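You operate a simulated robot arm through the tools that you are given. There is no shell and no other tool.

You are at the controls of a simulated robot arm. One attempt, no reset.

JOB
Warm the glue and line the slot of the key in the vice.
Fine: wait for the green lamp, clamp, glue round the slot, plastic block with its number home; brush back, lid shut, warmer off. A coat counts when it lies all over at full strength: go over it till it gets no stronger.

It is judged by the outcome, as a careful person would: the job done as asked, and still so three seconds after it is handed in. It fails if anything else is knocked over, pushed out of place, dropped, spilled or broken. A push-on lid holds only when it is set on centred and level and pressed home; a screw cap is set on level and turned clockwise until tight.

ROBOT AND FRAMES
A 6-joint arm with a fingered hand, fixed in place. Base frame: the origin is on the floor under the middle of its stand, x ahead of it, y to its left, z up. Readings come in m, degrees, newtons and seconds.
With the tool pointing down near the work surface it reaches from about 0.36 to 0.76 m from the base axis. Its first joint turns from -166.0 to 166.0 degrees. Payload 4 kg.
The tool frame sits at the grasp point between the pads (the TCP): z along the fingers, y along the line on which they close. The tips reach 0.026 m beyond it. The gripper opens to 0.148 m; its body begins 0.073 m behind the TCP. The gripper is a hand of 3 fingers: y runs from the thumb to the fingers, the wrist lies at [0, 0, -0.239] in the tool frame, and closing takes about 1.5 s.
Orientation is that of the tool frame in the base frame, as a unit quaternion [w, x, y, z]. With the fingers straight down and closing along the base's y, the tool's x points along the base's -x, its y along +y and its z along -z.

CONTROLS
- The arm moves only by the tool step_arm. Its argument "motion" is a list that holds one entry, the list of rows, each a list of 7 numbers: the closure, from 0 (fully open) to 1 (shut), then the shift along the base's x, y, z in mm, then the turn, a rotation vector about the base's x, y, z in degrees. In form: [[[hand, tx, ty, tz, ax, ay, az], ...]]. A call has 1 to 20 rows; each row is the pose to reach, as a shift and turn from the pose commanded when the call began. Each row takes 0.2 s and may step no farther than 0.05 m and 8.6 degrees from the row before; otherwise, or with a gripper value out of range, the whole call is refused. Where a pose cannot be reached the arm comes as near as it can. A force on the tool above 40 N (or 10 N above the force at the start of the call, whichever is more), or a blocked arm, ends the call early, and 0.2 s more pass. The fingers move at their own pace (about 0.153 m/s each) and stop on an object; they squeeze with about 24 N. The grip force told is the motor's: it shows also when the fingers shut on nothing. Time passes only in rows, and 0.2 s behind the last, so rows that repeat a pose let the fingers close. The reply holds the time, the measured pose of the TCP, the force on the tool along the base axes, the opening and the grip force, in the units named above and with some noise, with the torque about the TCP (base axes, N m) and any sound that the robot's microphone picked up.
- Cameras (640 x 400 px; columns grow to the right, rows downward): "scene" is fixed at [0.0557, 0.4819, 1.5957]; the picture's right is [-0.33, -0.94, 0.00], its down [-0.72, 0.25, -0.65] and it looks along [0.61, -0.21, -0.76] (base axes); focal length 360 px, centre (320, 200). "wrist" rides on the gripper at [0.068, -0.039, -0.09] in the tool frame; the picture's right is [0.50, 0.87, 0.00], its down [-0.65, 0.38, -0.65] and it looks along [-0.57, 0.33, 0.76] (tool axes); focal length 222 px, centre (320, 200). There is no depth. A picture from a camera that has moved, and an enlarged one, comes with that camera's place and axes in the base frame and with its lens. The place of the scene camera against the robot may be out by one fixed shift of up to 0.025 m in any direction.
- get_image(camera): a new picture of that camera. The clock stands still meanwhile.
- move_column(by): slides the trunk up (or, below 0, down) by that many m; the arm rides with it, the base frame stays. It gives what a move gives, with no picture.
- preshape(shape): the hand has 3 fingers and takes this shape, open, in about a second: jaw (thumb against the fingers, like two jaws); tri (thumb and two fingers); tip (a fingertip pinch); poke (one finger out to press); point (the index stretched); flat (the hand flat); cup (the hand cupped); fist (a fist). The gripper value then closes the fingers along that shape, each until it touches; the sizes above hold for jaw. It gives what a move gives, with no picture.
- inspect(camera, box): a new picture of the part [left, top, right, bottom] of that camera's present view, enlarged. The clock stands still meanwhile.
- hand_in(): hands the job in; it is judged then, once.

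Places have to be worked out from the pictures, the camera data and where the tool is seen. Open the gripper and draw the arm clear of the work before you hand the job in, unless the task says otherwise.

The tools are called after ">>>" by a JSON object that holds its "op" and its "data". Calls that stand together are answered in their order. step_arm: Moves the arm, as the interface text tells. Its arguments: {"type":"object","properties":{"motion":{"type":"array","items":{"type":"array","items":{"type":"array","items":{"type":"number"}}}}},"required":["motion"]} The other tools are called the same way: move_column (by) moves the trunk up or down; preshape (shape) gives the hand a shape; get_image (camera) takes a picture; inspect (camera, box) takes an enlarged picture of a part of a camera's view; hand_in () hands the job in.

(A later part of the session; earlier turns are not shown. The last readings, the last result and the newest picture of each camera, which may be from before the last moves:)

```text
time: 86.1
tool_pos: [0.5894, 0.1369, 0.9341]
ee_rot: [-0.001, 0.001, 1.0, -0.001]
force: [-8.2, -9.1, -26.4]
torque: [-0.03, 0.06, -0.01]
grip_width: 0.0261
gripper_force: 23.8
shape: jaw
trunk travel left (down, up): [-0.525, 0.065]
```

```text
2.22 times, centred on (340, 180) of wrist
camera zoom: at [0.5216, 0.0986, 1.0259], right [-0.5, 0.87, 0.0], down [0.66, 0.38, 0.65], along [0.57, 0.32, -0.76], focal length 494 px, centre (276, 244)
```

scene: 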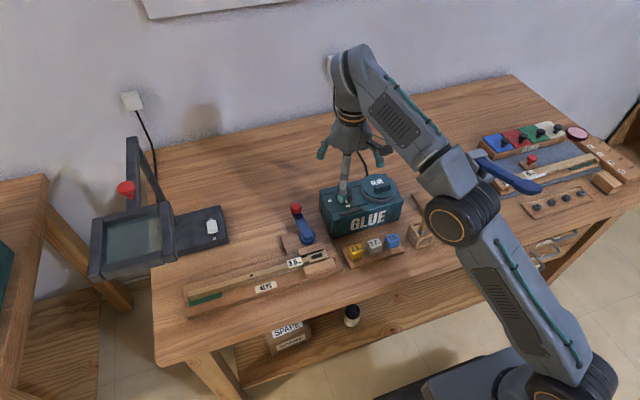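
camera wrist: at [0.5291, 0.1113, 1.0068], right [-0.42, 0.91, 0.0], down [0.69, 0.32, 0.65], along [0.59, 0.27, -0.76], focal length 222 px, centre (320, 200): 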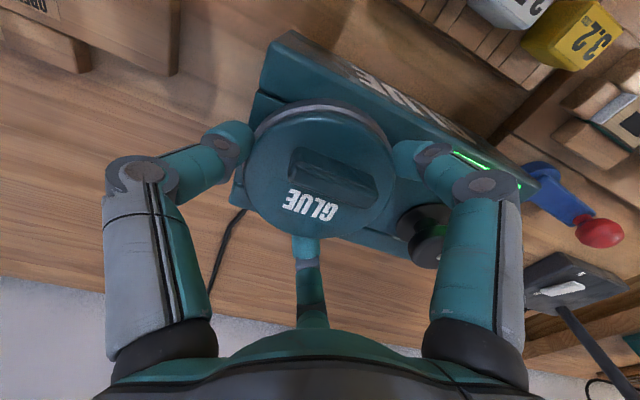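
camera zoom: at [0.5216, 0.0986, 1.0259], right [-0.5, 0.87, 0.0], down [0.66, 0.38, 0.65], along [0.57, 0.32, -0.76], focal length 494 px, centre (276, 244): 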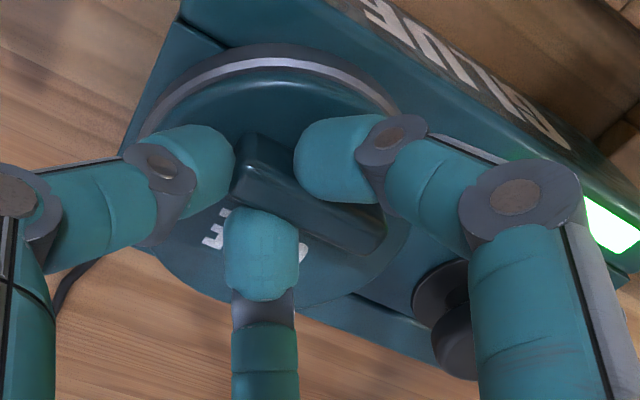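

26 N of pull and still holding. I increase once more.

>>> {"op": "step_arm", "data": {"motion": [[[1.0, 0, 0, 1.5, 0, 0, 0], [1.0, 0, 0, 3, 0, 0, 0]]]}}

>>> {"op": "inspect", "data": {"camera": "scene", "box": [370, 165, 410, 205]}}

```text
time: 86.7
tool_pos: [0.5891, 0.1375, 0.9374]
ee_rot: [0.0, 0.0, 1.0, -0.002]
force: [-5.2, -9.4, -21.9]
torque: [-0.03, -0.02, -0.04]
grip_width: 0.0261
gripper_force: 24.1
shape: jaw
trunk travel left (down, up): [-0.525, 0.065]
```

```text
10.00 times, centred on (390, 185) of scene
camera zoom: at [0.0557, 0.4819, 1.5957], right [-0.33, -0.94, 0.0], down [-0.72, 0.25, -0.65], along [0.61, -0.21, -0.76], focal length 3600 px, centre (-380, 350)
```

zoom: 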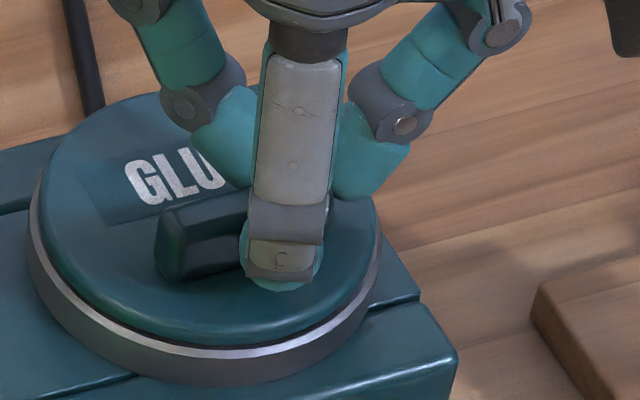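

The fingers slide again at about 26 N. Before trying more, I go round to view the back of the lid for a hinge or catch.

>>> {"op": "step_arm", "data": {"motion": [[[0.7, 0, 0, 0, 0, 0, 0], [0.5, 0, 0, 5, 0, 0, 0], [0.3, 0, 0, 30, 0, 0, 8], [0.1, 10, 0, 60, 0, 0, 16], [0.0, 30, -10, 75, 0, 0, 24], [0.0, 50, -20, 75, 0, 0, 32], [0.0, 70, -30, 75, 0, 0, 40], [0.0, 90, -40, 75, 0, 0, 48], [0.0, 105, -45, 70, 0, 0, 56], [0.0, 110, -45, 60, 0, 0, 64], [0.0, 110, -45, 55, 0, 0, 72], [0.0, 110, -45, 55, 0, 0, 72]]]}}

>>> {"op": "get_image", "data": {"camera": "wrist"}}

```text
time: 89.3
tool_pos: [0.6807, 0.106, 0.9827]
ee_rot: [0.004, -0.583, 0.813, -0.009]
force: [0.4, -0.1, -1.7]
torque: [-0.02, -0.02, 0.02]
grip_width: 0.1479
gripper_force: 0.1
shape: jaw
out of reach, approached as far as the arm can: row 11, 12
trunk travel left (down, up): [-0.525, 0.065]
```

```text
taken
camera wrist: at [0.6942, 0.0307, 1.0746], right [-0.98, -0.2, -0.01], down [-0.16, 0.75, 0.64], along [-0.12, 0.63, -0.77], focal length 222 px, centre (320, 200)
```

wrist: 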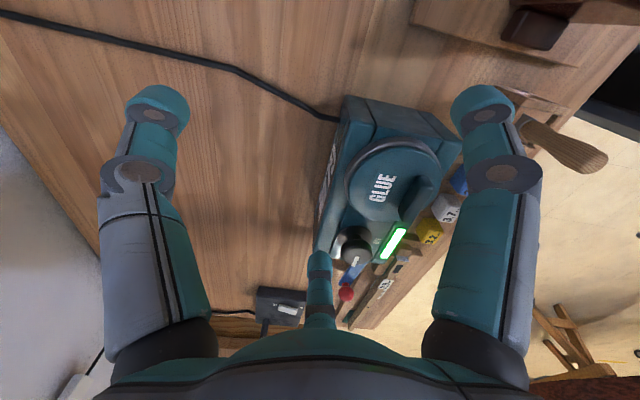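

>>> {"op": "inspect", "data": {"camera": "wrist", "box": [300, 90, 470, 250]}}

>>> {"op": "inspect", "data": {"camera": "wrist", "box": [325, 130, 405, 210]}}

```text
2.50 times, centred on (385, 170) of wrist
camera zoom: at [0.6942, 0.0307, 1.0746], right [-0.98, -0.2, -0.01], down [-0.16, 0.75, 0.64], along [-0.12, 0.63, -0.77], focal length 555 px, centre (158, 275)
```

zoom: 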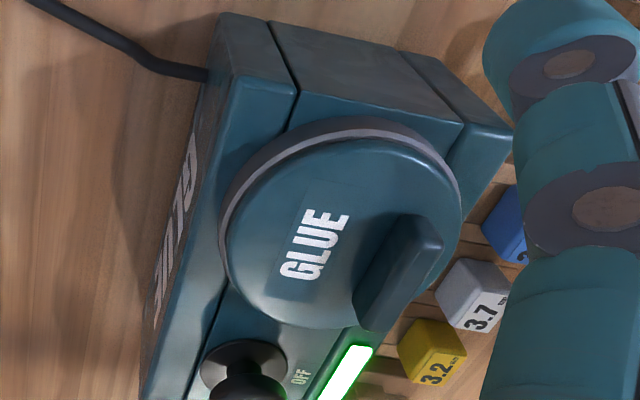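

```text
5.00 times, centred on (365, 170) of wrist
camera zoom: at [0.6942, 0.0307, 1.0746], right [-0.98, -0.2, -0.01], down [-0.16, 0.75, 0.64], along [-0.12, 0.63, -0.77], focal length 1111 px, centre (95, 350)
```

zoom: 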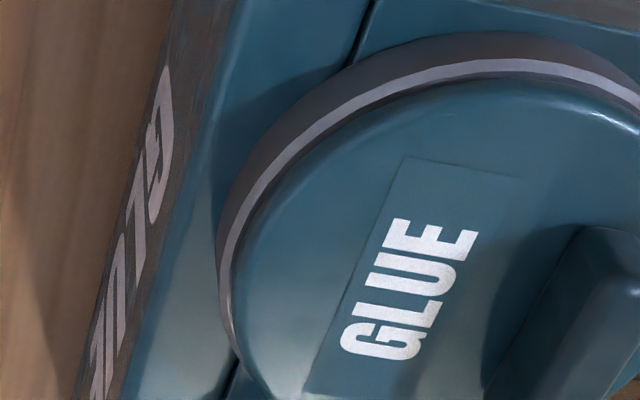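

No hinge or catch anywhere — the lid just sits in the ring, so it is either tight or screwed. I'll take a stronger grip across the bar (one finger on its back face, thumb and finger on the front corners) that can both twist and pull; first I move back over the handle.

>>> {"op": "step_arm", "data": {"motion": [[[0.0, -5, 5, 20, 0, 0, -8], [0.0, -10, 8, 20, 0, 0, -16], [0.0, -20, 12, 20, 0, 0, -24], [0.0, -30, 16, 20, 0, 0, -32], [0.0, -40, 20, 20, 0, 0, -40], [0.0, -50, 25, 20, 0, 0, -48], [0.2, -60, 30, 15, 0, 0, -56], [0.3, -70, 34, 10, 0, 0, -64], [0.4, -80, 38, 5, 0, 0, -72], [0.5, -92, 39.5, 0, 0, 0, -80], [0.6, -92, 39.5, -10, 0, 0, -88], [0.68, -92, 39.5, -20, 0, 0, -96], [0.68, -92, 39.5, -25, 0, 0, -101], [0.68, -92, 39.5, -25, 0, 0, -101]]]}}

>>> {"op": "get_image", "data": {"camera": "wrist"}}

>>> {"op": "inspect", "data": {"camera": "wrist", "box": [220, 90, 460, 270]}}

```text
time: 92.3
tool_pos: [0.5867, 0.1461, 0.9557]
ee_rot: [-0.001, 0.251, 0.968, -0.002]
force: [-0.5, -0.3, 0.1]
torque: [0.0, 0.02, -0.01]
grip_width: 0.0479
gripper_force: 0.1
shape: jaw
trunk travel left (down, up): [-0.525, 0.065]
```

```text
taken
camera wrist: at [0.5093, 0.1451, 1.0482], right [-0.02, 1.0, 0.0], down [0.76, 0.01, 0.65], along [0.65, 0.01, -0.76], focal length 222 px, centre (320, 200)
```

wrist: 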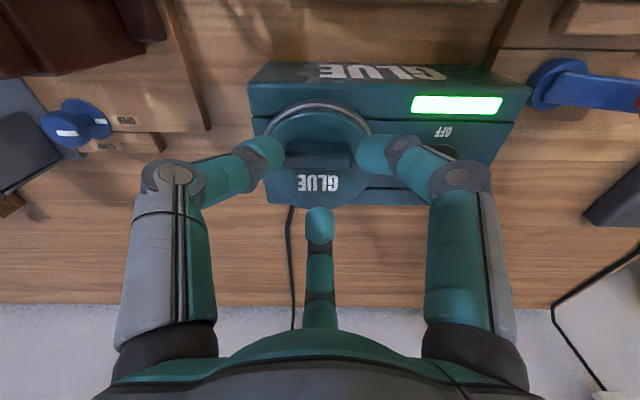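

```text
2.22 times, centred on (340, 180) of wrist
camera zoom: at [0.5093, 0.1451, 1.0482], right [-0.02, 1.0, 0.0], down [0.76, 0.01, 0.65], along [0.65, 0.01, -0.76], focal length 494 px, centre (276, 244)
```

zoom: 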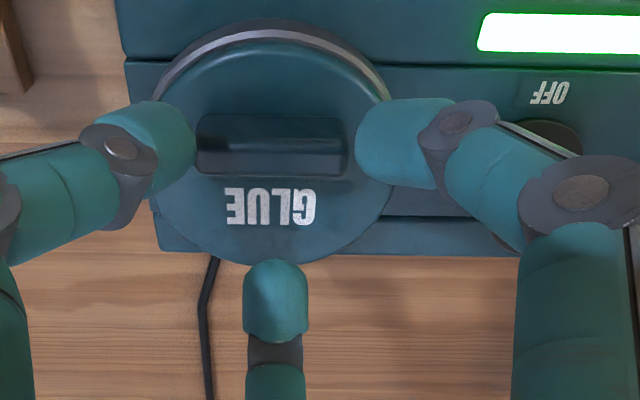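

Positioned with the fingers clear of the bar. I lower to the lid top.

>>> {"op": "step_arm", "data": {"motion": [[[0.68, 1, 0, -8, 0, 0, 0], [0.68, 1, 0, -15, 0, 0, 0], [0.68, 1, 0, -20, 0, 0, 0], [0.68, 1, 0, -24, 0, 0, 0], [0.68, 1, 0, -24, 0, 0, 0]]]}}

>>> {"op": "inspect", "data": {"camera": "wrist", "box": [220, 90, 460, 270]}}

```text
time: 93.5
tool_pos: [0.5883, 0.1462, 0.9338]
ee_rot: [0.0, 0.25, 0.968, -0.002]
force: [-1.3, -1.5, 1.9]
torque: [-0.04, -0.01, -0.03]
grip_width: 0.0483
gripper_force: 0.0
shape: jaw
trunk travel left (down, up): [-0.525, 0.065]
```

```text
2.22 times, centred on (340, 180) of wrist
camera zoom: at [0.5109, 0.145, 1.0251], right [-0.02, 1.0, 0.0], down [0.76, 0.02, 0.65], along [0.65, 0.01, -0.76], focal length 494 px, centre (276, 244)
```

zoom: 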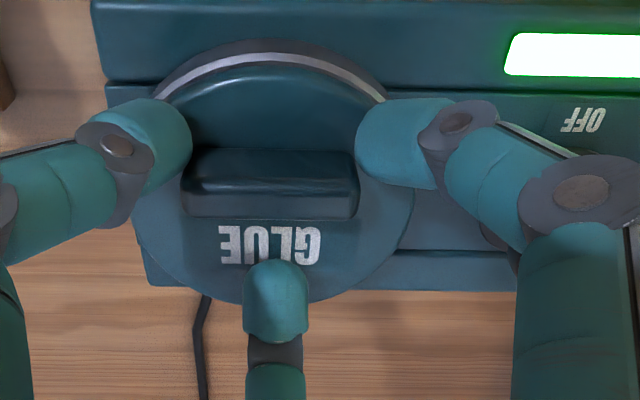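

Light contact. I press slightly and close across the bar.

>>> {"op": "step_arm", "data": {"motion": [[[0.7, 0, -1, -2, 0, 0, 0], [0.75, 0, -1, -3, 0, 0, 0], [0.82, 0, -1, -3, 0, 0, 0], [0.9, 0, -1, -3, 0, 0, 0], [1.0, 0, -1, -3, 0, 0, 0], [1.0, 0, -1, -3, 0, 0, 0]]]}}

>>> {"op": "inspect", "data": {"camera": "wrist", "box": [220, 90, 460, 270]}}

>>> {"op": "inspect", "data": {"camera": "scene", "box": [370, 165, 410, 205]}}

```text
time: 94.9
tool_pos: [0.5882, 0.1436, 0.9316]
ee_rot: [0.0, 0.251, 0.968, -0.001]
force: [-12.0, -8.6, 3.6]
torque: [-0.32, 0.26, -0.28]
grip_width: 0.0306
gripper_force: 24.1
shape: jaw
trunk travel left (down, up): [-0.525, 0.065]
```

```text
2.22 times, centred on (340, 180) of wrist
camera zoom: at [0.5094, 0.1424, 1.0224], right [-0.02, 1.0, 0.0], down [0.76, 0.02, 0.65], along [0.65, 0.01, -0.76], focal length 494 px, centre (276, 244)
```

zoom: 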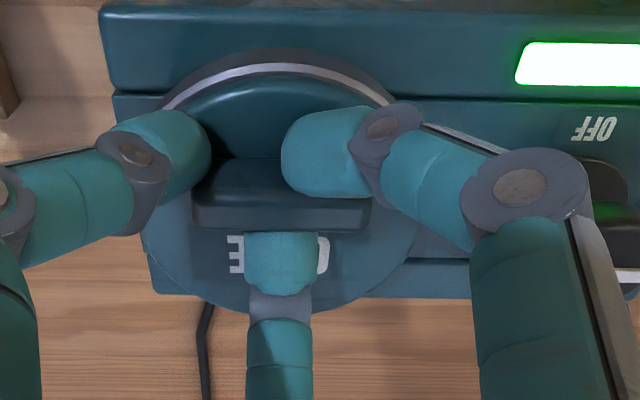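

```text
10.00 times, centred on (390, 185) of scene
camera zoom: at [0.0557, 0.4819, 1.5957], right [-0.33, -0.94, 0.0], down [-0.72, 0.25, -0.65], along [0.61, -0.21, -0.76], focal length 3600 px, centre (-380, 350)
```

zoom: 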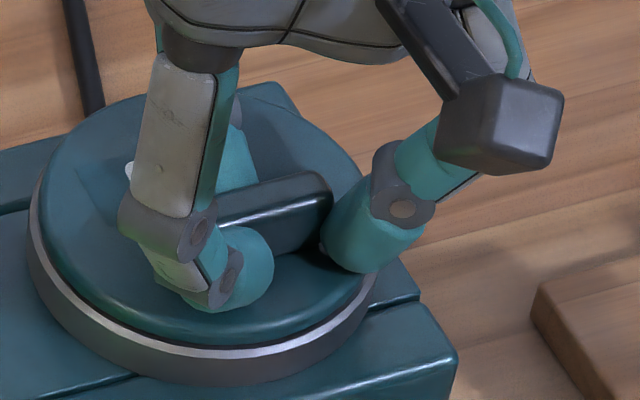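

A firmer hold across the bar. I test a counter-clockwise twist about the lid's centre again.

>>> {"op": "step_arm", "data": {"motion": [[[1.0, 0.2, -1.1, 0, 0, 0, 5], [1.0, 0.4, -2.2, 0, 0, 0, 10], [1.0, 0.8, -3.3, 0, 0, 0, 15], [1.0, 1.3, -4.3, 0, 0, 0, 20]]]}}

>>> {"op": "inspect", "data": {"camera": "scene", "box": [370, 165, 410, 205]}}

>>> {"op": "inspect", "data": {"camera": "wrist", "box": [220, 90, 460, 270]}}

```text
time: 95.9
tool_pos: [0.5886, 0.1412, 0.9311]
ee_rot: [0.001, 0.077, 0.997, -0.002]
force: [-11.5, 1.8, 4.2]
torque: [0.0, 0.2, -0.28]
grip_width: 0.0285
gripper_force: 23.7
shape: jaw
trunk travel left (down, up): [-0.525, 0.065]
```

```text
10.00 times, centred on (390, 185) of scene
camera zoom: at [0.0557, 0.4819, 1.5957], right [-0.33, -0.94, 0.0], down [-0.72, 0.25, -0.65], along [0.61, -0.21, -0.76], focal length 3600 px, centre (-380, 350)
```

zoom: 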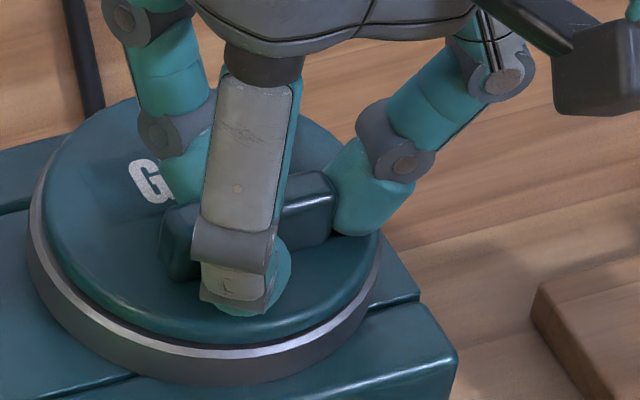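

```text
2.22 times, centred on (340, 180) of wrist
camera zoom: at [0.5159, 0.1127, 1.0221], right [-0.36, 0.93, 0.0], down [0.71, 0.27, 0.65], along [0.61, 0.23, -0.76], focal length 494 px, centre (276, 244)
```

zoom: 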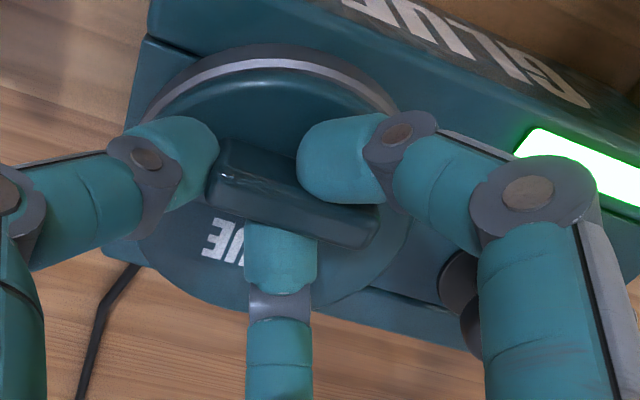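

The lid seems to have shifted about 1.5 mm within its ring this time. I try the pull again from this grip.

>>> {"op": "step_arm", "data": {"motion": [[[1.0, 0, 1, 2, 0, 0, 0], [1.0, 0, 1, 4, 0, 0, 0], [1.0, 0, 1, 6, 0, 0, 0], [1.0, 0, 1, 6, 0, 0, 0]]]}}

>>> {"op": "inspect", "data": {"camera": "scene", "box": [370, 165, 410, 205]}}

>>> {"op": "inspect", "data": {"camera": "wrist", "box": [220, 90, 460, 270]}}

```text
time: 96.9
tool_pos: [0.5881, 0.142, 0.9347]
ee_rot: [-0.002, 0.078, 0.997, -0.003]
force: [-6.5, -3.7, -27.1]
torque: [0.02, -0.03, -0.07]
grip_width: 0.0268
gripper_force: 24.0
shape: jaw
trunk travel left (down, up): [-0.525, 0.065]
```

```text
10.00 times, centred on (390, 185) of scene
camera zoom: at [0.0557, 0.4819, 1.5957], right [-0.33, -0.94, 0.0], down [-0.72, 0.25, -0.65], along [0.61, -0.21, -0.76], focal length 3600 px, centre (-380, 350)
```

zoom: 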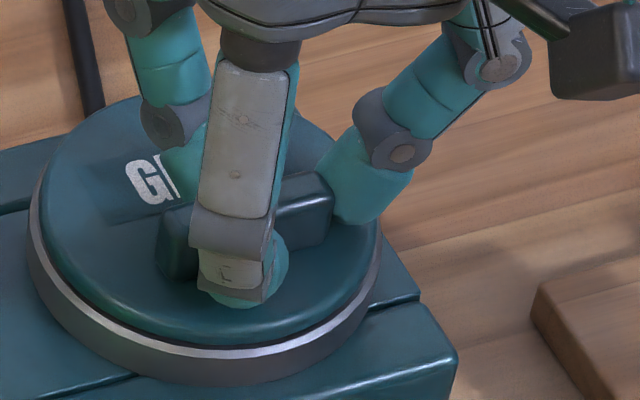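

```text
2.22 times, centred on (340, 180) of wrist
camera zoom: at [0.5172, 0.1137, 1.0261], right [-0.36, 0.93, 0.0], down [0.71, 0.27, 0.65], along [0.61, 0.23, -0.76], focal length 494 px, centre (276, 244)
```

zoom: 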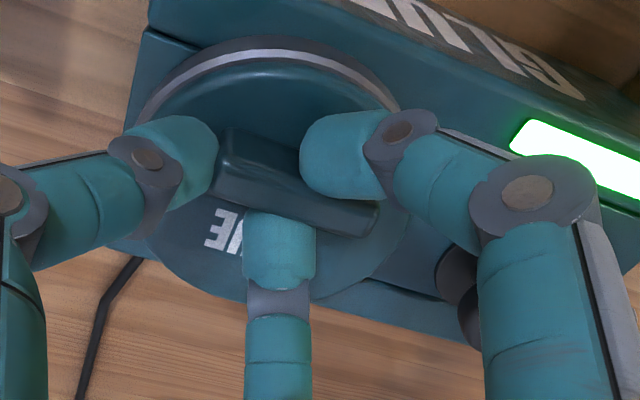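

At 27 N pull. I zoom hard on the lid/ring gap at the front to see whether it is lifting at all.

>>> {"op": "inspect", "data": {"camera": "scene", "box": [372, 188, 408, 206]}}

>>> {"op": "step_arm", "data": {"motion": [[[1.0, 0, 0, -2, 0, 0, 0], [1.0, 0, 0, -5, 0, 0, 0], [1.0, 0, 0, -7, 0, 0, 0], [1.0, 0, 0, -7, 0, 0, 0]]]}}

>>> {"op": "inspect", "data": {"camera": "scene", "box": [372, 188, 408, 206]}}

```text
16.00 times, centred on (390, 197) of scene
camera zoom: at [0.0557, 0.4819, 1.5957], right [-0.33, -0.94, 0.0], down [-0.72, 0.25, -0.65], along [0.61, -0.21, -0.76], focal length 5759 px, centre (-800, 248)
```

zoom: 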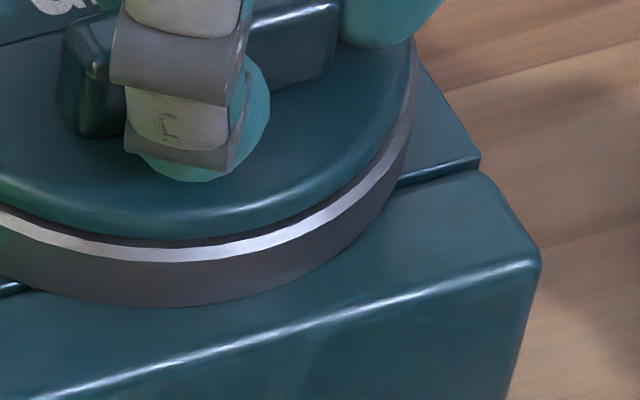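

```text
time: 97.9
tool_pos: [0.5901, 0.1418, 0.932]
ee_rot: [0.002, 0.079, 0.997, -0.001]
force: [-4.7, -3.6, 16.2]
torque: [-0.17, 0.16, -0.1]
grip_width: 0.0276
gripper_force: 23.8
shape: jaw
trunk travel left (down, up): [-0.525, 0.065]
```

```text
16.00 times, centred on (390, 197) of scene
camera zoom: at [0.0557, 0.4819, 1.5957], right [-0.33, -0.94, 0.0], down [-0.72, 0.25, -0.65], along [0.61, -0.21, -0.76], focal length 5759 px, centre (-800, 248)
```

zoom: 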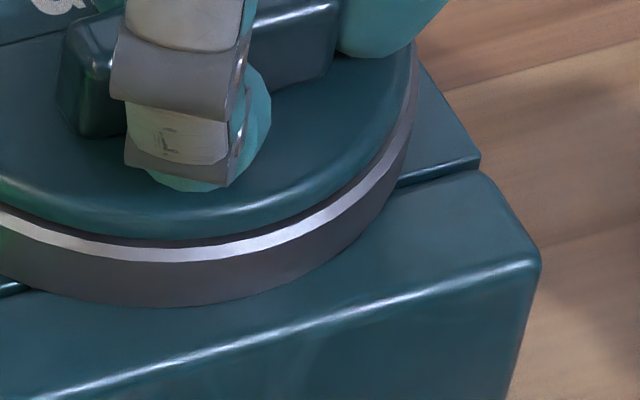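

No visible lift at 27 N. A push on one end of the bar gives far more turning moment than a pinch, so I test whether it unscrews: I release, close the fingers together, and set them behind the bar's left end.

>>> {"op": "step_arm", "data": {"motion": [[[0.7, 0, 0, 2, 0, 0, 0], [0.5, 0, 0, 8, 0, 0, 0], [0.5, 0, 0, 25, 0, 0, 0], [0.7, 15, 10, 35, 0, 0, 3], [0.9, 32, 24, 35, 0, 0, 6], [1.0, 34, 24, 30, 0, 0, 9], [1.0, 34, 24, 15, 0, 0, 9], [1.0, 34, 24, 5, 0, 0, 9], [1.0, 34, 24, 5, 0, 0, 9]]]}}

>>> {"op": "get_image", "data": {"camera": "wrist"}}

>>> {"op": "inspect", "data": {"camera": "scene", "box": [350, 150, 420, 210]}}

```text
time: 99.9
tool_pos: [0.6249, 0.167, 0.9359]
ee_rot: [0.001, 0.0, 1.0, -0.002]
force: [0.4, 0.4, 0.9]
torque: [-0.04, 0.0, 0.0]
grip_width: 0.0001
gripper_force: 23.3
shape: jaw
trunk travel left (down, up): [-0.525, 0.065]
```

```text
taken
camera wrist: at [0.5569, 0.1274, 1.0266], right [-0.5, 0.87, 0.0], down [0.65, 0.38, 0.65], along [0.57, 0.32, -0.76], focal length 222 px, centre (320, 200)
```

wrist: 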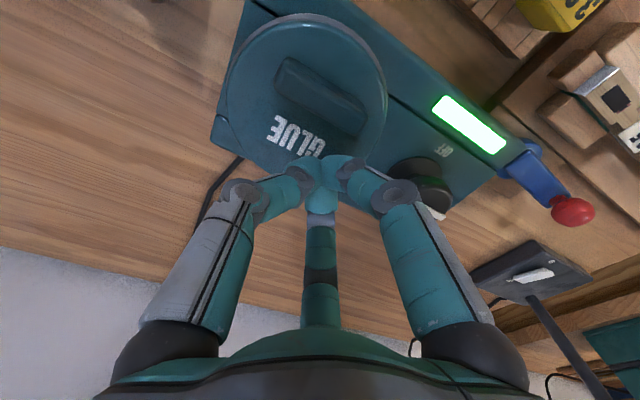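

```text
6.67 times, centred on (385, 180) of scene
camera zoom: at [0.0557, 0.4819, 1.5957], right [-0.33, -0.94, 0.0], down [-0.72, 0.25, -0.65], along [0.61, -0.21, -0.76], focal length 2400 px, centre (-113, 333)
```

zoom: 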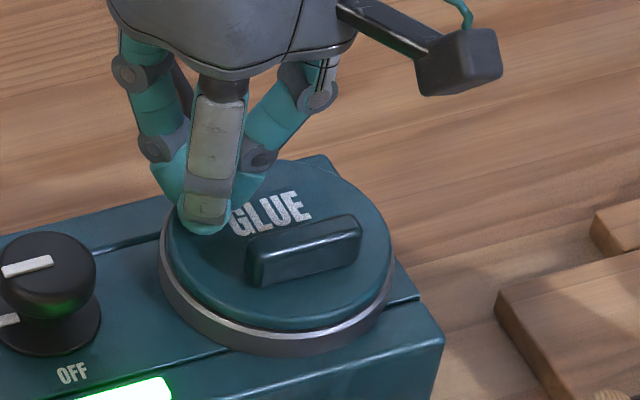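

The finger bundle is behind the bar's left end. I push it toward the robot (−x) to try turning the lid counter-clockwise.

>>> {"op": "step_arm", "data": {"motion": [[[1.0, -5, 0, 0, 0, 0, 0], [1.0, -9, 0, 0, 0, 0, 0], [1.0, -12, 0, 0, 0, 0, 0], [1.0, -15, 0, 0, 0, 0, 0], [1.0, -18, 0, 0, 0, 0, 0], [1.0, -20, 0, 0, 0, 0, 0]]]}}

>>> {"op": "inspect", "data": {"camera": "scene", "box": [350, 150, 420, 210]}}

```text
time: 101.3
tool_pos: [0.6045, 0.1655, 0.9339]
ee_rot: [0.001, 0.0, 1.0, -0.002]
force: [2.6, 0.8, -0.4]
torque: [0.01, -0.01, -0.01]
grip_width: 0.0
gripper_force: 23.8
shape: jaw
trunk travel left (down, up): [-0.525, 0.065]
```

```text
6.67 times, centred on (385, 180) of scene
camera zoom: at [0.0557, 0.4819, 1.5957], right [-0.33, -0.94, 0.0], down [-0.72, 0.25, -0.65], along [0.61, -0.21, -0.76], focal length 2400 px, centre (-113, 333)
```

zoom: 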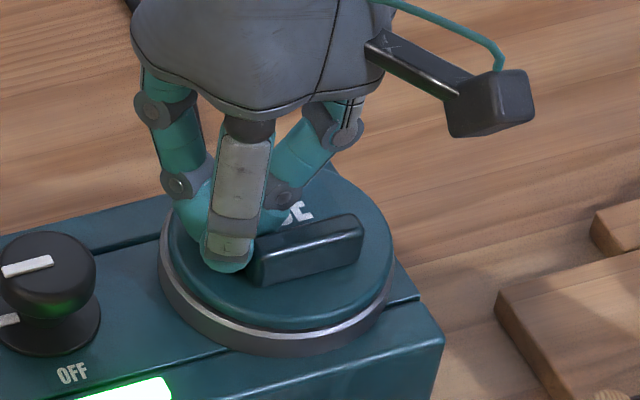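

The bundle slipped past the bar's end. I back off, shift 7 mm inward and push again.

>>> {"op": "step_arm", "data": {"motion": [[[1.0, 10, 0, 4, 0, 0, 0], [1.0, 22, -3, 4, 0, 0, 0], [1.0, 22, -7, 0, 0, 0, 0], [1.0, 14, -7, 0, 0, 0, 0], [1.0, 8, -7, 0, 0, 0, 0], [1.0, 4, -7, 0, 0, 0, 0], [1.0, 0, -7, 0, 0, 0, 0], [1.0, -3, -7, 0, 0, 0, 0]]]}}

>>> {"op": "inspect", "data": {"camera": "scene", "box": [350, 150, 420, 210]}}

>>> {"op": "inspect", "data": {"camera": "wrist", "box": [220, 20, 440, 220]}}

```text
time: 103.1
tool_pos: [0.5995, 0.1582, 0.9337]
ee_rot: [-0.001, 0.0, 1.0, -0.002]
force: [1.2, 0.4, -0.8]
torque: [-0.02, -0.03, -0.03]
grip_width: 0.0002
gripper_force: 23.8
shape: jaw
trunk travel left (down, up): [-0.525, 0.065]
```

```text
6.67 times, centred on (385, 180) of scene
camera zoom: at [0.0557, 0.4819, 1.5957], right [-0.33, -0.94, 0.0], down [-0.72, 0.25, -0.65], along [0.61, -0.21, -0.76], focal length 2400 px, centre (-113, 333)
```

zoom: 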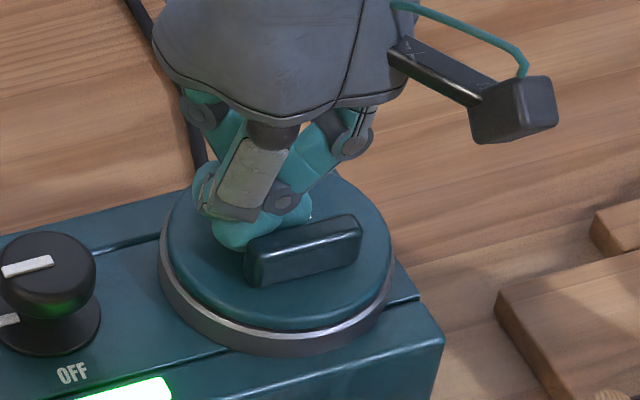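

```text
2.00 times, centred on (330, 120) of wrist
camera zoom: at [0.5319, 0.1202, 1.0249], right [-0.5, 0.87, 0.0], down [0.66, 0.38, 0.65], along [0.56, 0.32, -0.76], focal length 444 px, centre (300, 360)
```

zoom: 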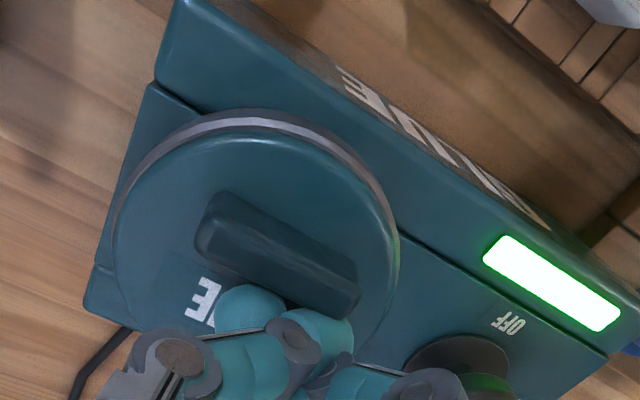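

The closed bundle just flexes, so that test tells nothing. Comparing numbers, my earlier rim grip really was on the lid's side (radius ~45 mm), level — a hinged or tight lid would resist a level pull. I'll take the rim grip again and this time tilt the front edge up.

>>> {"op": "step_arm", "data": {"motion": [[[1.0, 8, 0, 5, 0, 0, 0], [1.0, 10, 0, 30, 0, 0, -5], [0.6, 5, -5, 50, 0, 0, -12], [0.3, 2, -10, 50, 0, 0, -20], [0.2, 1.5, -13, 45, 0, 0, -28], [0.2, 1.5, -13, 30, 0, 0, -30], [0.2, 1.5, -13, 10, 0, 0, -30], [0.2, 1.5, -13, -10, 0, 0, -30], [0.2, 1.5, -13, -20, 0, 0, -30], [0.2, 1.5, -13, -20, 0, 0, -30]]]}}

>>> {"op": "get_image", "data": {"camera": "wrist"}}

```text
time: 105.3
tool_pos: [0.603, 0.1466, 0.9146]
ee_rot: [0.001, 0.259, 0.966, -0.002]
force: [-0.2, 0.6, 0.5]
torque: [0.02, -0.01, 0.0]
grip_width: 0.1181
gripper_force: 0.0
shape: jaw
trunk travel left (down, up): [-0.525, 0.065]
```

```text
taken
camera wrist: at [0.5255, 0.146, 1.0054], right [0.0, 1.0, 0.0], down [0.76, 0.0, 0.65], along [0.65, 0.0, -0.76], focal length 222 px, centre (320, 200)
```

wrist: 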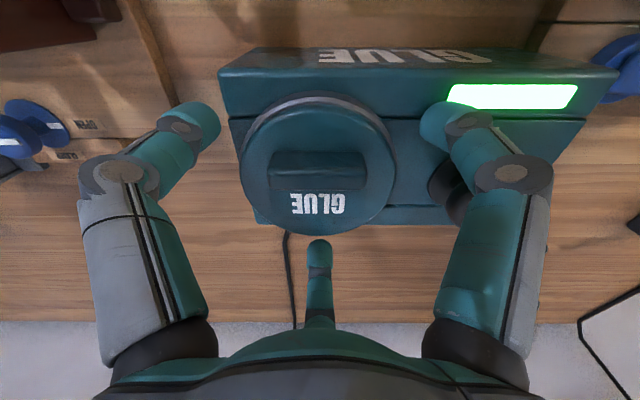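

Aligned over the lid. I close on the rim.

>>> {"op": "step_arm", "data": {"motion": [[[0.3, -2, -1, -2, 0, 0, 0], [0.36, -2, -1, -2, 0, 0, 0], [0.42, -2, -1, -2, 0, 0, 0], [0.48, -2, -1, -2, 0, 0, 0], [0.5, -2, -1, -2, 0, 0, 0], [0.5, -2, -1, -2, 0, 0, 0]]]}}

>>> {"op": "inspect", "data": {"camera": "wrist", "box": [200, 70, 440, 270]}}

```text
time: 106.7
tool_pos: [0.5998, 0.1458, 0.9122]
ee_rot: [-0.001, 0.259, 0.966, -0.002]
force: [-3.1, 1.3, -0.8]
torque: [0.07, 0.08, -0.09]
grip_width: 0.0848
gripper_force: 24.3
shape: jaw
trunk travel left (down, up): [-0.525, 0.065]
```

```text
2.00 times, centred on (320, 170) of wrist
camera zoom: at [0.5228, 0.1456, 1.0033], right [0.0, 1.0, 0.0], down [0.76, 0.0, 0.65], along [0.65, 0.0, -0.76], focal length 444 px, centre (320, 260)
```

zoom: 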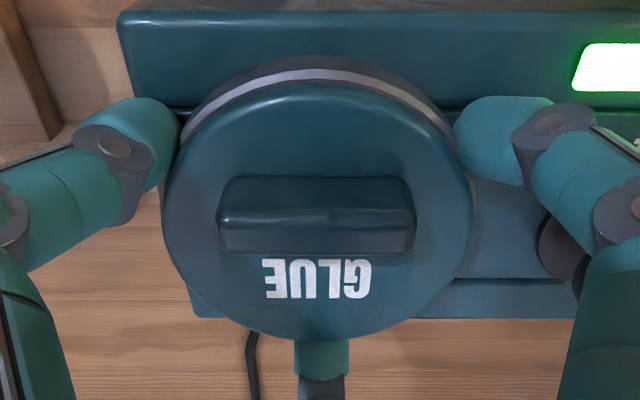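

Grip made. I apply the tilting motion — front edge up, pivoting about the back edge — in small steps.

>>> {"op": "step_arm", "data": {"motion": [[[0.55, 0.5, 0, 1, 0, 1, 0], [0.55, 1, 0, 2, 0, 2, 0], [0.55, 1.5, 0, 3, 0, 3.5, 0], [0.55, 2, 0, 4, 0, 5, 0]]]}}

>>> {"op": "inspect", "data": {"camera": "scene", "box": [370, 165, 410, 205]}}

>>> {"op": "inspect", "data": {"camera": "wrist", "box": [200, 70, 440, 270]}}

```text
time: 107.7
tool_pos: [0.6021, 0.1462, 0.9165]
ee_rot: [-0.043, 0.258, 0.965, -0.014]
force: [-3.2, 2.9, -10.0]
torque: [-0.04, -0.11, -0.16]
grip_width: 0.0836
gripper_force: 23.9
shape: jaw
trunk travel left (down, up): [-0.525, 0.065]
```

```text
10.00 times, centred on (390, 185) of scene
camera zoom: at [0.0557, 0.4819, 1.5957], right [-0.33, -0.94, 0.0], down [-0.72, 0.25, -0.65], along [0.61, -0.21, -0.76], focal length 3600 px, centre (-380, 350)
```

zoom: 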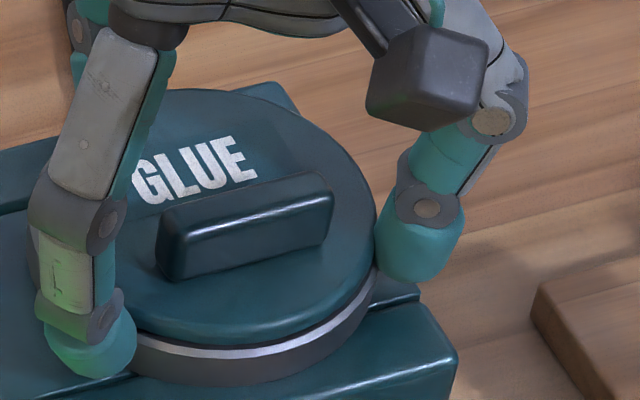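

```text
2.00 times, centred on (320, 170) of wrist
camera zoom: at [0.5326, 0.1453, 1.0138], right [0.0, 1.0, 0.0], down [0.81, 0.0, 0.58], along [0.58, 0.0, -0.81], focal length 444 px, centre (320, 260)
```

zoom: 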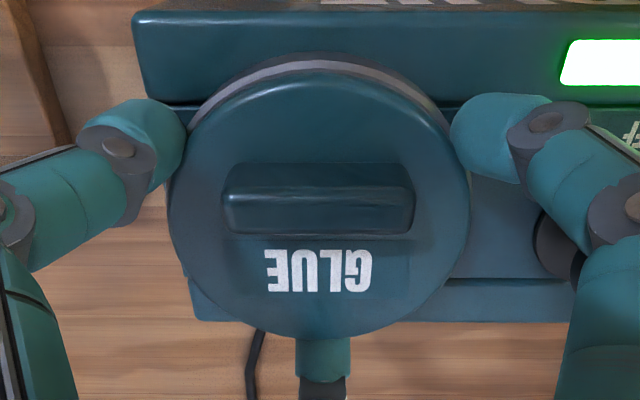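

The tips seem to sit partly on the fixed ring. I open, level the hand, and regrip about 5 mm higher so only the lid's own edge is held, then pull.

>>> {"op": "step_arm", "data": {"motion": [[[0.4, -1, 0, 0, 0, -2.5, 0], [0.25, -2, 0, 0, 0, -5, 0], [0.25, -1.5, -0.5, 2, 0, -5, 0], [0.32, -1.5, -0.5, 2, 0, -5, 0], [0.4, -1.5, -0.5, 2, 0, -5, 0], [0.48, -1.5, -0.5, 2, 0, -5, 0], [0.5, -1.5, -0.5, 2, 0, -5, 0]]]}}

>>> {"op": "inspect", "data": {"camera": "scene", "box": [370, 165, 410, 205]}}

```text
time: 109.3
tool_pos: [0.5997, 0.1444, 0.9221]
ee_rot: [0.003, 0.259, 0.966, -0.001]
force: [-1.2, -0.9, 21.8]
torque: [0.24, -0.01, 0.07]
grip_width: 0.0739
gripper_force: 24.2
shape: jaw
trunk travel left (down, up): [-0.525, 0.065]
```

```text
10.00 times, centred on (390, 185) of scene
camera zoom: at [0.0557, 0.4819, 1.5957], right [-0.33, -0.94, 0.0], down [-0.72, 0.25, -0.65], along [0.61, -0.21, -0.76], focal length 3600 px, centre (-380, 350)
```

zoom: 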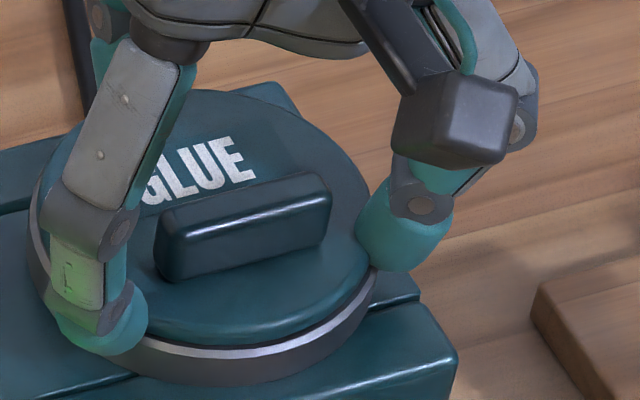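

The tips ride over the rounded edge at this height; the window is narrow. I reopen and set the height between the two previous tries.

>>> {"op": "step_arm", "data": {"motion": [[[0.35, 0, 0, 0, 0, 0, 0], [0.22, 0, 0, 0, 0, 0, 0], [0.22, 1, 1, -4, 0, 0, 0], [0.22, 1, 1, -7, 0, 0, 0], [0.3, 1, 1, -7, 0, 0, 0], [0.36, 1, 1, -7, 0, 0, 0], [0.42, 1, 1, -7, 0, 0, 0], [0.5, 1, 1, -7, 0, 0, 0], [0.5, 1, 1, -7, 0, 0, 0]]]}}

>>> {"op": "inspect", "data": {"camera": "scene", "box": [370, 165, 410, 205]}}

```text
time: 110.2
tool_pos: [0.6041, 0.1467, 0.9141]
ee_rot: [0.001, 0.259, 0.966, -0.002]
force: [0.6, -0.2, 0.4]
torque: [0.0, 0.04, -0.02]
grip_width: 0.1151
gripper_force: 0.1
shape: jaw
trunk travel left (down, up): [-0.525, 0.065]
stopped in row 4: the force on the tool passed its limit at 42 N (the readings are from after the stop); the commanded pose is now the measured one
```

```text
10.00 times, centred on (390, 185) of scene
camera zoom: at [0.0557, 0.4819, 1.5957], right [-0.33, -0.94, 0.0], down [-0.72, 0.25, -0.65], along [0.61, -0.21, -0.76], focal length 3600 px, centre (-380, 350)
```

zoom: 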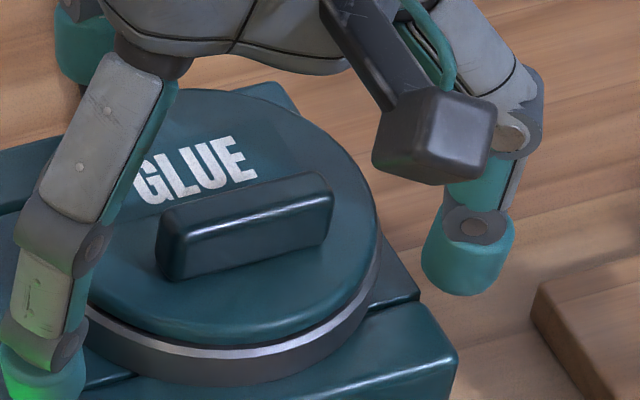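

A brief 42 N touch while the fingers were still opening; nothing moved. Now I centre, adjust height to 0.9155 and close.

>>> {"op": "step_arm", "data": {"motion": [[[0.22, -3, -1.5, 1.5, 0, 0, 0], [0.3, -3, -1.5, 1.5, 0, 0, 0], [0.36, -3, -1.5, 1.5, 0, 0, 0], [0.42, -3, -1.5, 1.5, 0, 0, 0], [0.5, -3, -1.5, 1.5, 0, 0, 0], [0.5, -3, -1.5, 1.5, 0, 0, 0]]]}}

>>> {"op": "inspect", "data": {"camera": "scene", "box": [370, 165, 410, 205]}}

```text
time: 111.6
tool_pos: [0.5994, 0.1444, 0.9206]
ee_rot: [0.004, 0.259, 0.966, 0.001]
force: [-1.9, 0.3, 26.8]
torque: [0.5, 0.49, 0.09]
grip_width: 0.0743
gripper_force: 24.6
shape: jaw
trunk travel left (down, up): [-0.525, 0.065]
```

```text
10.00 times, centred on (390, 185) of scene
camera zoom: at [0.0557, 0.4819, 1.5957], right [-0.33, -0.94, 0.0], down [-0.72, 0.25, -0.65], along [0.61, -0.21, -0.76], focal length 3600 px, centre (-380, 350)
```

zoom: 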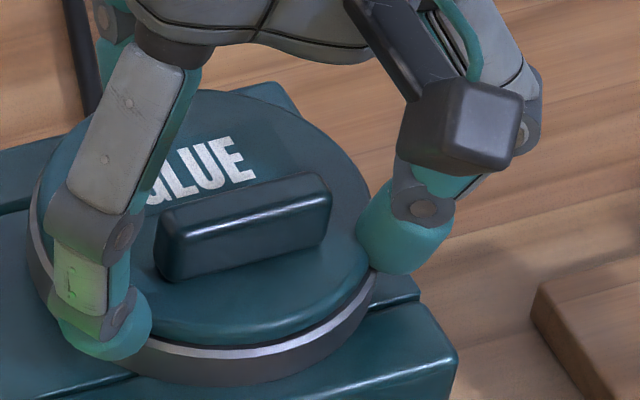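

The lid edge is too rounded to hold. I return to the handle: I'll regrip it and test whether the lid slides or swings sideways.

>>> {"op": "step_arm", "data": {"motion": [[[0.4, 0, 0, 5, 0, 0, 0], [0.4, 0, 0, 20, 0, 0, 6], [0.5, -6, -3, 26, 0, 0, 12], [0.6, -12, -6, 26, 0, 0, 18], [0.7, -12, -6, 26, 0, 0, 24], [0.74, -12, -6, 26, 0, 0, 30], [0.74, -12, -6, 18, 0, 0, 30], [0.74, -12, -6, 12, 0, 0, 30], [0.78, -12, -6, 10, 0, 0, 30], [0.82, -12, -6, 8, 0, 0, 30], [0.9, -12, -6, 8, 0, 0, 30], [1.0, -12, -6, 8, 0, 0, 30], [1.0, -12, -6, 8, 0, 0, 30]]]}}

>>> {"op": "inspect", "data": {"camera": "wrist", "box": [220, 90, 460, 270]}}

```text
time: 114.4
tool_pos: [0.5871, 0.1362, 0.9276]
ee_rot: [0.005, 0.001, 1.0, -0.001]
force: [2.6, -10.7, 38.1]
torque: [-0.75, 0.11, 0.16]
grip_width: 0.0324
gripper_force: 24.5
shape: jaw
trunk travel left (down, up): [-0.525, 0.065]
```

```text
2.22 times, centred on (340, 180) of wrist
camera zoom: at [0.5187, 0.0969, 1.0183], right [-0.5, 0.87, 0.0], down [0.65, 0.38, 0.66], along [0.57, 0.33, -0.75], focal length 494 px, centre (276, 244)
```

zoom: 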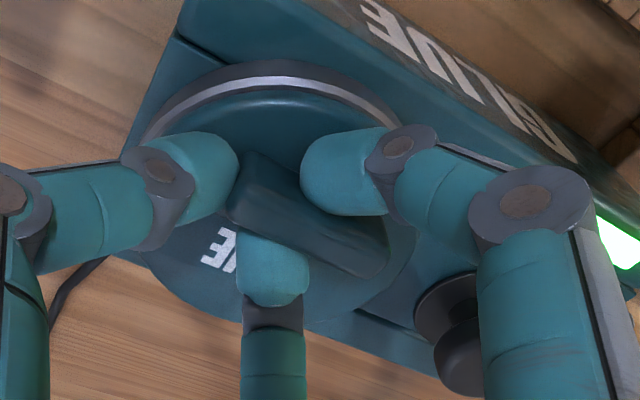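

Deep grip again (width 32 mm). I relieve the downward press and test a sideways push toward +y.

>>> {"op": "step_arm", "data": {"motion": [[[1.0, 0, 0, 3, 0, 0, 0], [1.0, 0, 3, 3, 0, 0, 0], [1.0, 0, 6, 3, 0, 0, 0], [1.0, 0, 8, 3, 0, 0, 0]]]}}

>>> {"op": "inspect", "data": {"camera": "scene", "box": [370, 165, 410, 205]}}

>>> {"op": "step_arm", "data": {"motion": [[[1.0, 0, -4, 0, 0, 0, 0], [1.0, 0, -9, 0, 0, 0, 0], [1.0, 0, -13, 0, 0, 0, 0], [1.0, 0, -15, 0, 0, 0, 0]]]}}

>>> {"op": "inspect", "data": {"camera": "scene", "box": [370, 165, 410, 205]}}

```text
time: 115.4
tool_pos: [0.5872, 0.1431, 0.9289]
ee_rot: [0.004, -0.002, 1.0, 0.0]
force: [8.8, -34.4, 23.6]
torque: [-1.41, -0.19, 0.3]
grip_width: 0.0328
gripper_force: 24.0
shape: jaw
trunk travel left (down, up): [-0.525, 0.065]
```

```text
10.00 times, centred on (390, 185) of scene
camera zoom: at [0.0557, 0.4819, 1.5957], right [-0.33, -0.94, 0.0], down [-0.72, 0.25, -0.65], along [0.61, -0.21, -0.76], focal length 3600 px, centre (-380, 350)
```

zoom: 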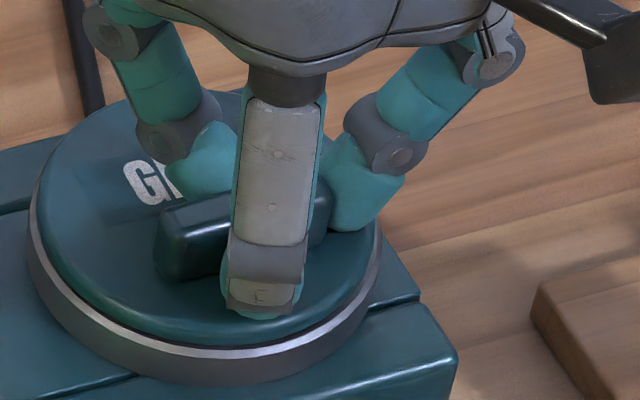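

```text
time: 116.4
tool_pos: [0.5861, 0.1325, 0.9294]
ee_rot: [0.003, 0.0, 1.0, 0.0]
force: [2.4, 1.0, 16.8]
torque: [-0.05, 0.06, 0.14]
grip_width: 0.0291
gripper_force: 24.3
shape: jaw
trunk travel left (down, up): [-0.525, 0.065]
```

```text
10.00 times, centred on (390, 185) of scene
camera zoom: at [0.0557, 0.4819, 1.5957], right [-0.33, -0.94, 0.0], down [-0.72, 0.25, -0.65], along [0.61, -0.21, -0.76], focal length 3600 px, centre (-380, 350)
```

zoom: 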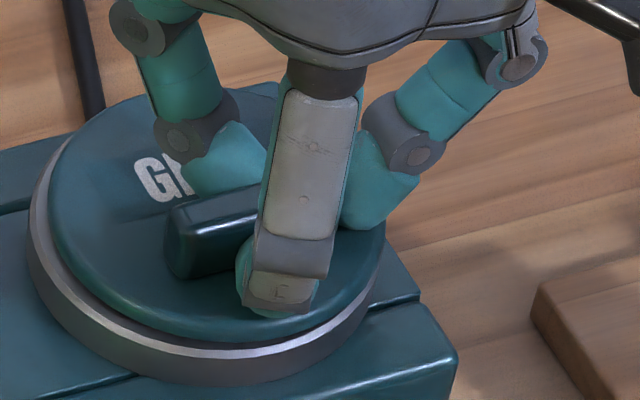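

The lid slid a few millimetres toward −y with almost no force — it seems to have come loose. I try lifting now.

>>> {"op": "step_arm", "data": {"motion": [[[1.0, 0, 2, 2, 0, 0, 0], [1.0, 0, 2, 4, 0, 0, 0], [1.0, 0, 2, 7, 0, 0, 0], [1.0, 0, 2, 10, 0, 0, 0]]]}}

>>> {"op": "inspect", "data": {"camera": "scene", "box": [370, 165, 410, 205]}}

>>> {"op": "inspect", "data": {"camera": "wrist", "box": [220, 90, 460, 270]}}

```text
time: 117.4
tool_pos: [0.5873, 0.1333, 0.9359]
ee_rot: [-0.001, 0.001, 1.0, -0.001]
force: [-3.6, -3.4, -24.9]
torque: [0.0, 0.01, -0.01]
grip_width: 0.0246
gripper_force: 23.7
shape: jaw
trunk travel left (down, up): [-0.525, 0.065]
```

```text
10.00 times, centred on (390, 185) of scene
camera zoom: at [0.0557, 0.4819, 1.5957], right [-0.33, -0.94, 0.0], down [-0.72, 0.25, -0.65], along [0.61, -0.21, -0.76], focal length 3600 px, centre (-380, 350)
```

zoom: 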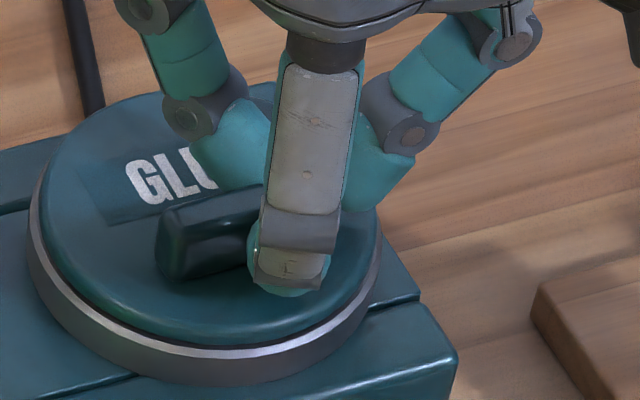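

```text
2.22 times, centred on (340, 180) of wrist
camera zoom: at [0.5197, 0.0943, 1.0272], right [-0.5, 0.87, 0.0], down [0.66, 0.38, 0.65], along [0.57, 0.33, -0.76], focal length 494 px, centre (276, 244)
```

zoom: 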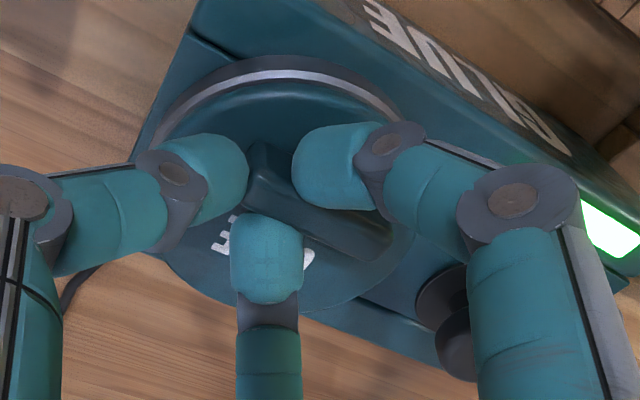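

The lid follows sideways motion but not the lift. I sink the grip again and push further toward −y to see how far it slides.

>>> {"op": "step_arm", "data": {"motion": [[[0.8, 0, 2, -4, 0, 0, 0], [0.8, 0, 3, -8, 0, 0, 0], [0.9, 0, 3, -9, 0, 0, 0], [1.0, 0, 3, -9, 0, 0, 0], [1.0, 0, 3, -9, 0, 0, 0], [1.0, 0, 0, -8, 0, 0, 0], [1.0, 0, -4, -8, 0, 0, 0], [1.0, 0, -8, -8, 0, 0, 0], [1.0, 0, -12, -8, 0, 0, 0]]]}}

>>> {"op": "inspect", "data": {"camera": "scene", "box": [370, 165, 410, 205]}}

>>> {"op": "inspect", "data": {"camera": "wrist", "box": [220, 90, 460, 270]}}

```text
time: 119.4
tool_pos: [0.5875, 0.1212, 0.9307]
ee_rot: [0.003, 0.0, 1.0, 0.001]
force: [9.3, 0.7, 9.9]
torque: [-0.03, -0.19, 0.07]
grip_width: 0.02
gripper_force: 24.2
shape: jaw
trunk travel left (down, up): [-0.525, 0.065]
```

```text
10.00 times, centred on (390, 185) of scene
camera zoom: at [0.0557, 0.4819, 1.5957], right [-0.33, -0.94, 0.0], down [-0.72, 0.25, -0.65], along [0.61, -0.21, -0.76], focal length 3600 px, centre (-380, 350)
```

zoom: 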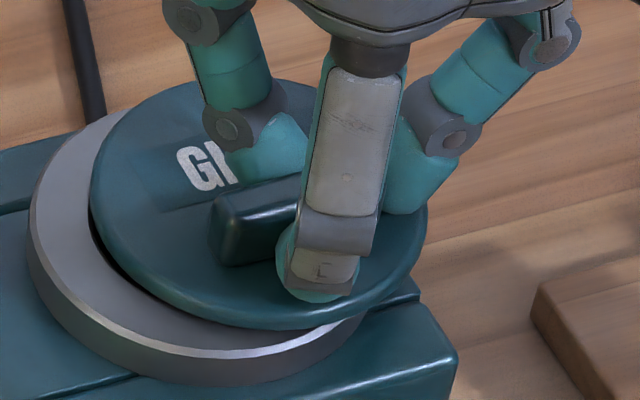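

```text
2.22 times, centred on (340, 180) of wrist
camera zoom: at [0.5197, 0.0821, 1.0216], right [-0.5, 0.87, 0.0], down [0.65, 0.38, 0.66], along [0.57, 0.33, -0.75], focal length 494 px, centre (276, 244)
```

zoom: 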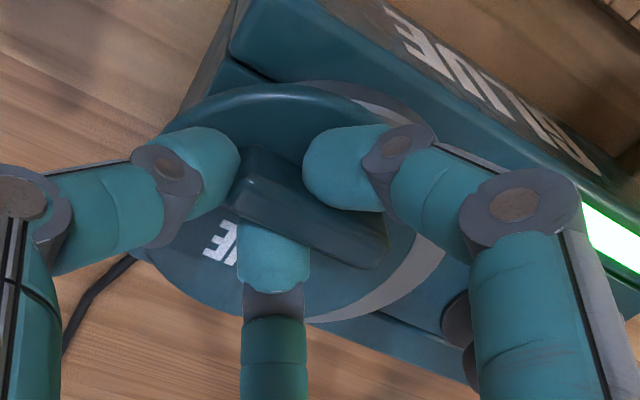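

The lid is a sliding cover: it runs toward −y over the pot's flat rim. I keep sliding it that way in stages.

>>> {"op": "step_arm", "data": {"motion": [[[1.0, 0, -4, 0, 0, 0, 0], [1.0, 0, -8, 0, 0, 0, 0], [1.0, 0, -12, 0, 0, 0, 0], [1.0, 0, -16, 0, 0, 0, 0], [1.0, 0, -20, 0, 0, 0, 0], [1.0, 0, -24, 0, 0, 0, 0]]]}}

>>> {"op": "inspect", "data": {"camera": "scene", "box": [350, 150, 430, 210]}}

>>> {"op": "get_image", "data": {"camera": "wrist"}}

```text
time: 120.8
tool_pos: [0.5872, 0.0956, 0.9308]
ee_rot: [0.003, 0.0, 1.0, 0.0]
force: [7.8, -0.1, 20.2]
torque: [-0.08, -0.17, 0.06]
grip_width: 0.0206
gripper_force: 24.3
shape: jaw
trunk travel left (down, up): [-0.525, 0.065]
```

```text
6.67 times, centred on (390, 180) of scene
camera zoom: at [0.0557, 0.4819, 1.5957], right [-0.33, -0.94, 0.0], down [-0.72, 0.25, -0.65], along [0.61, -0.21, -0.76], focal length 2400 px, centre (-147, 333)
```

zoom: 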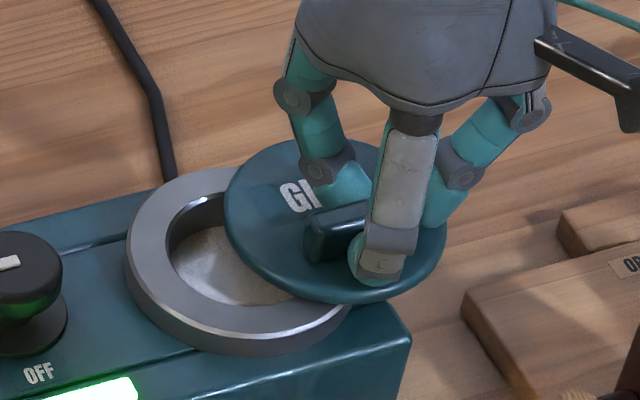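

```text
taken
camera wrist: at [0.5195, 0.0578, 1.0213], right [-0.5, 0.87, 0.0], down [0.65, 0.38, 0.66], along [0.57, 0.33, -0.75], focal length 222 px, centre (320, 200)
```

wrist: 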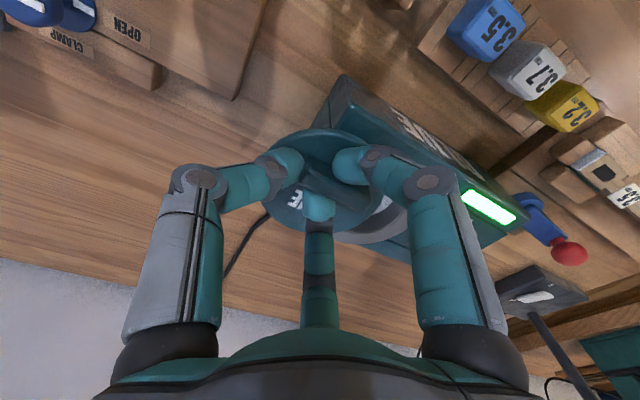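

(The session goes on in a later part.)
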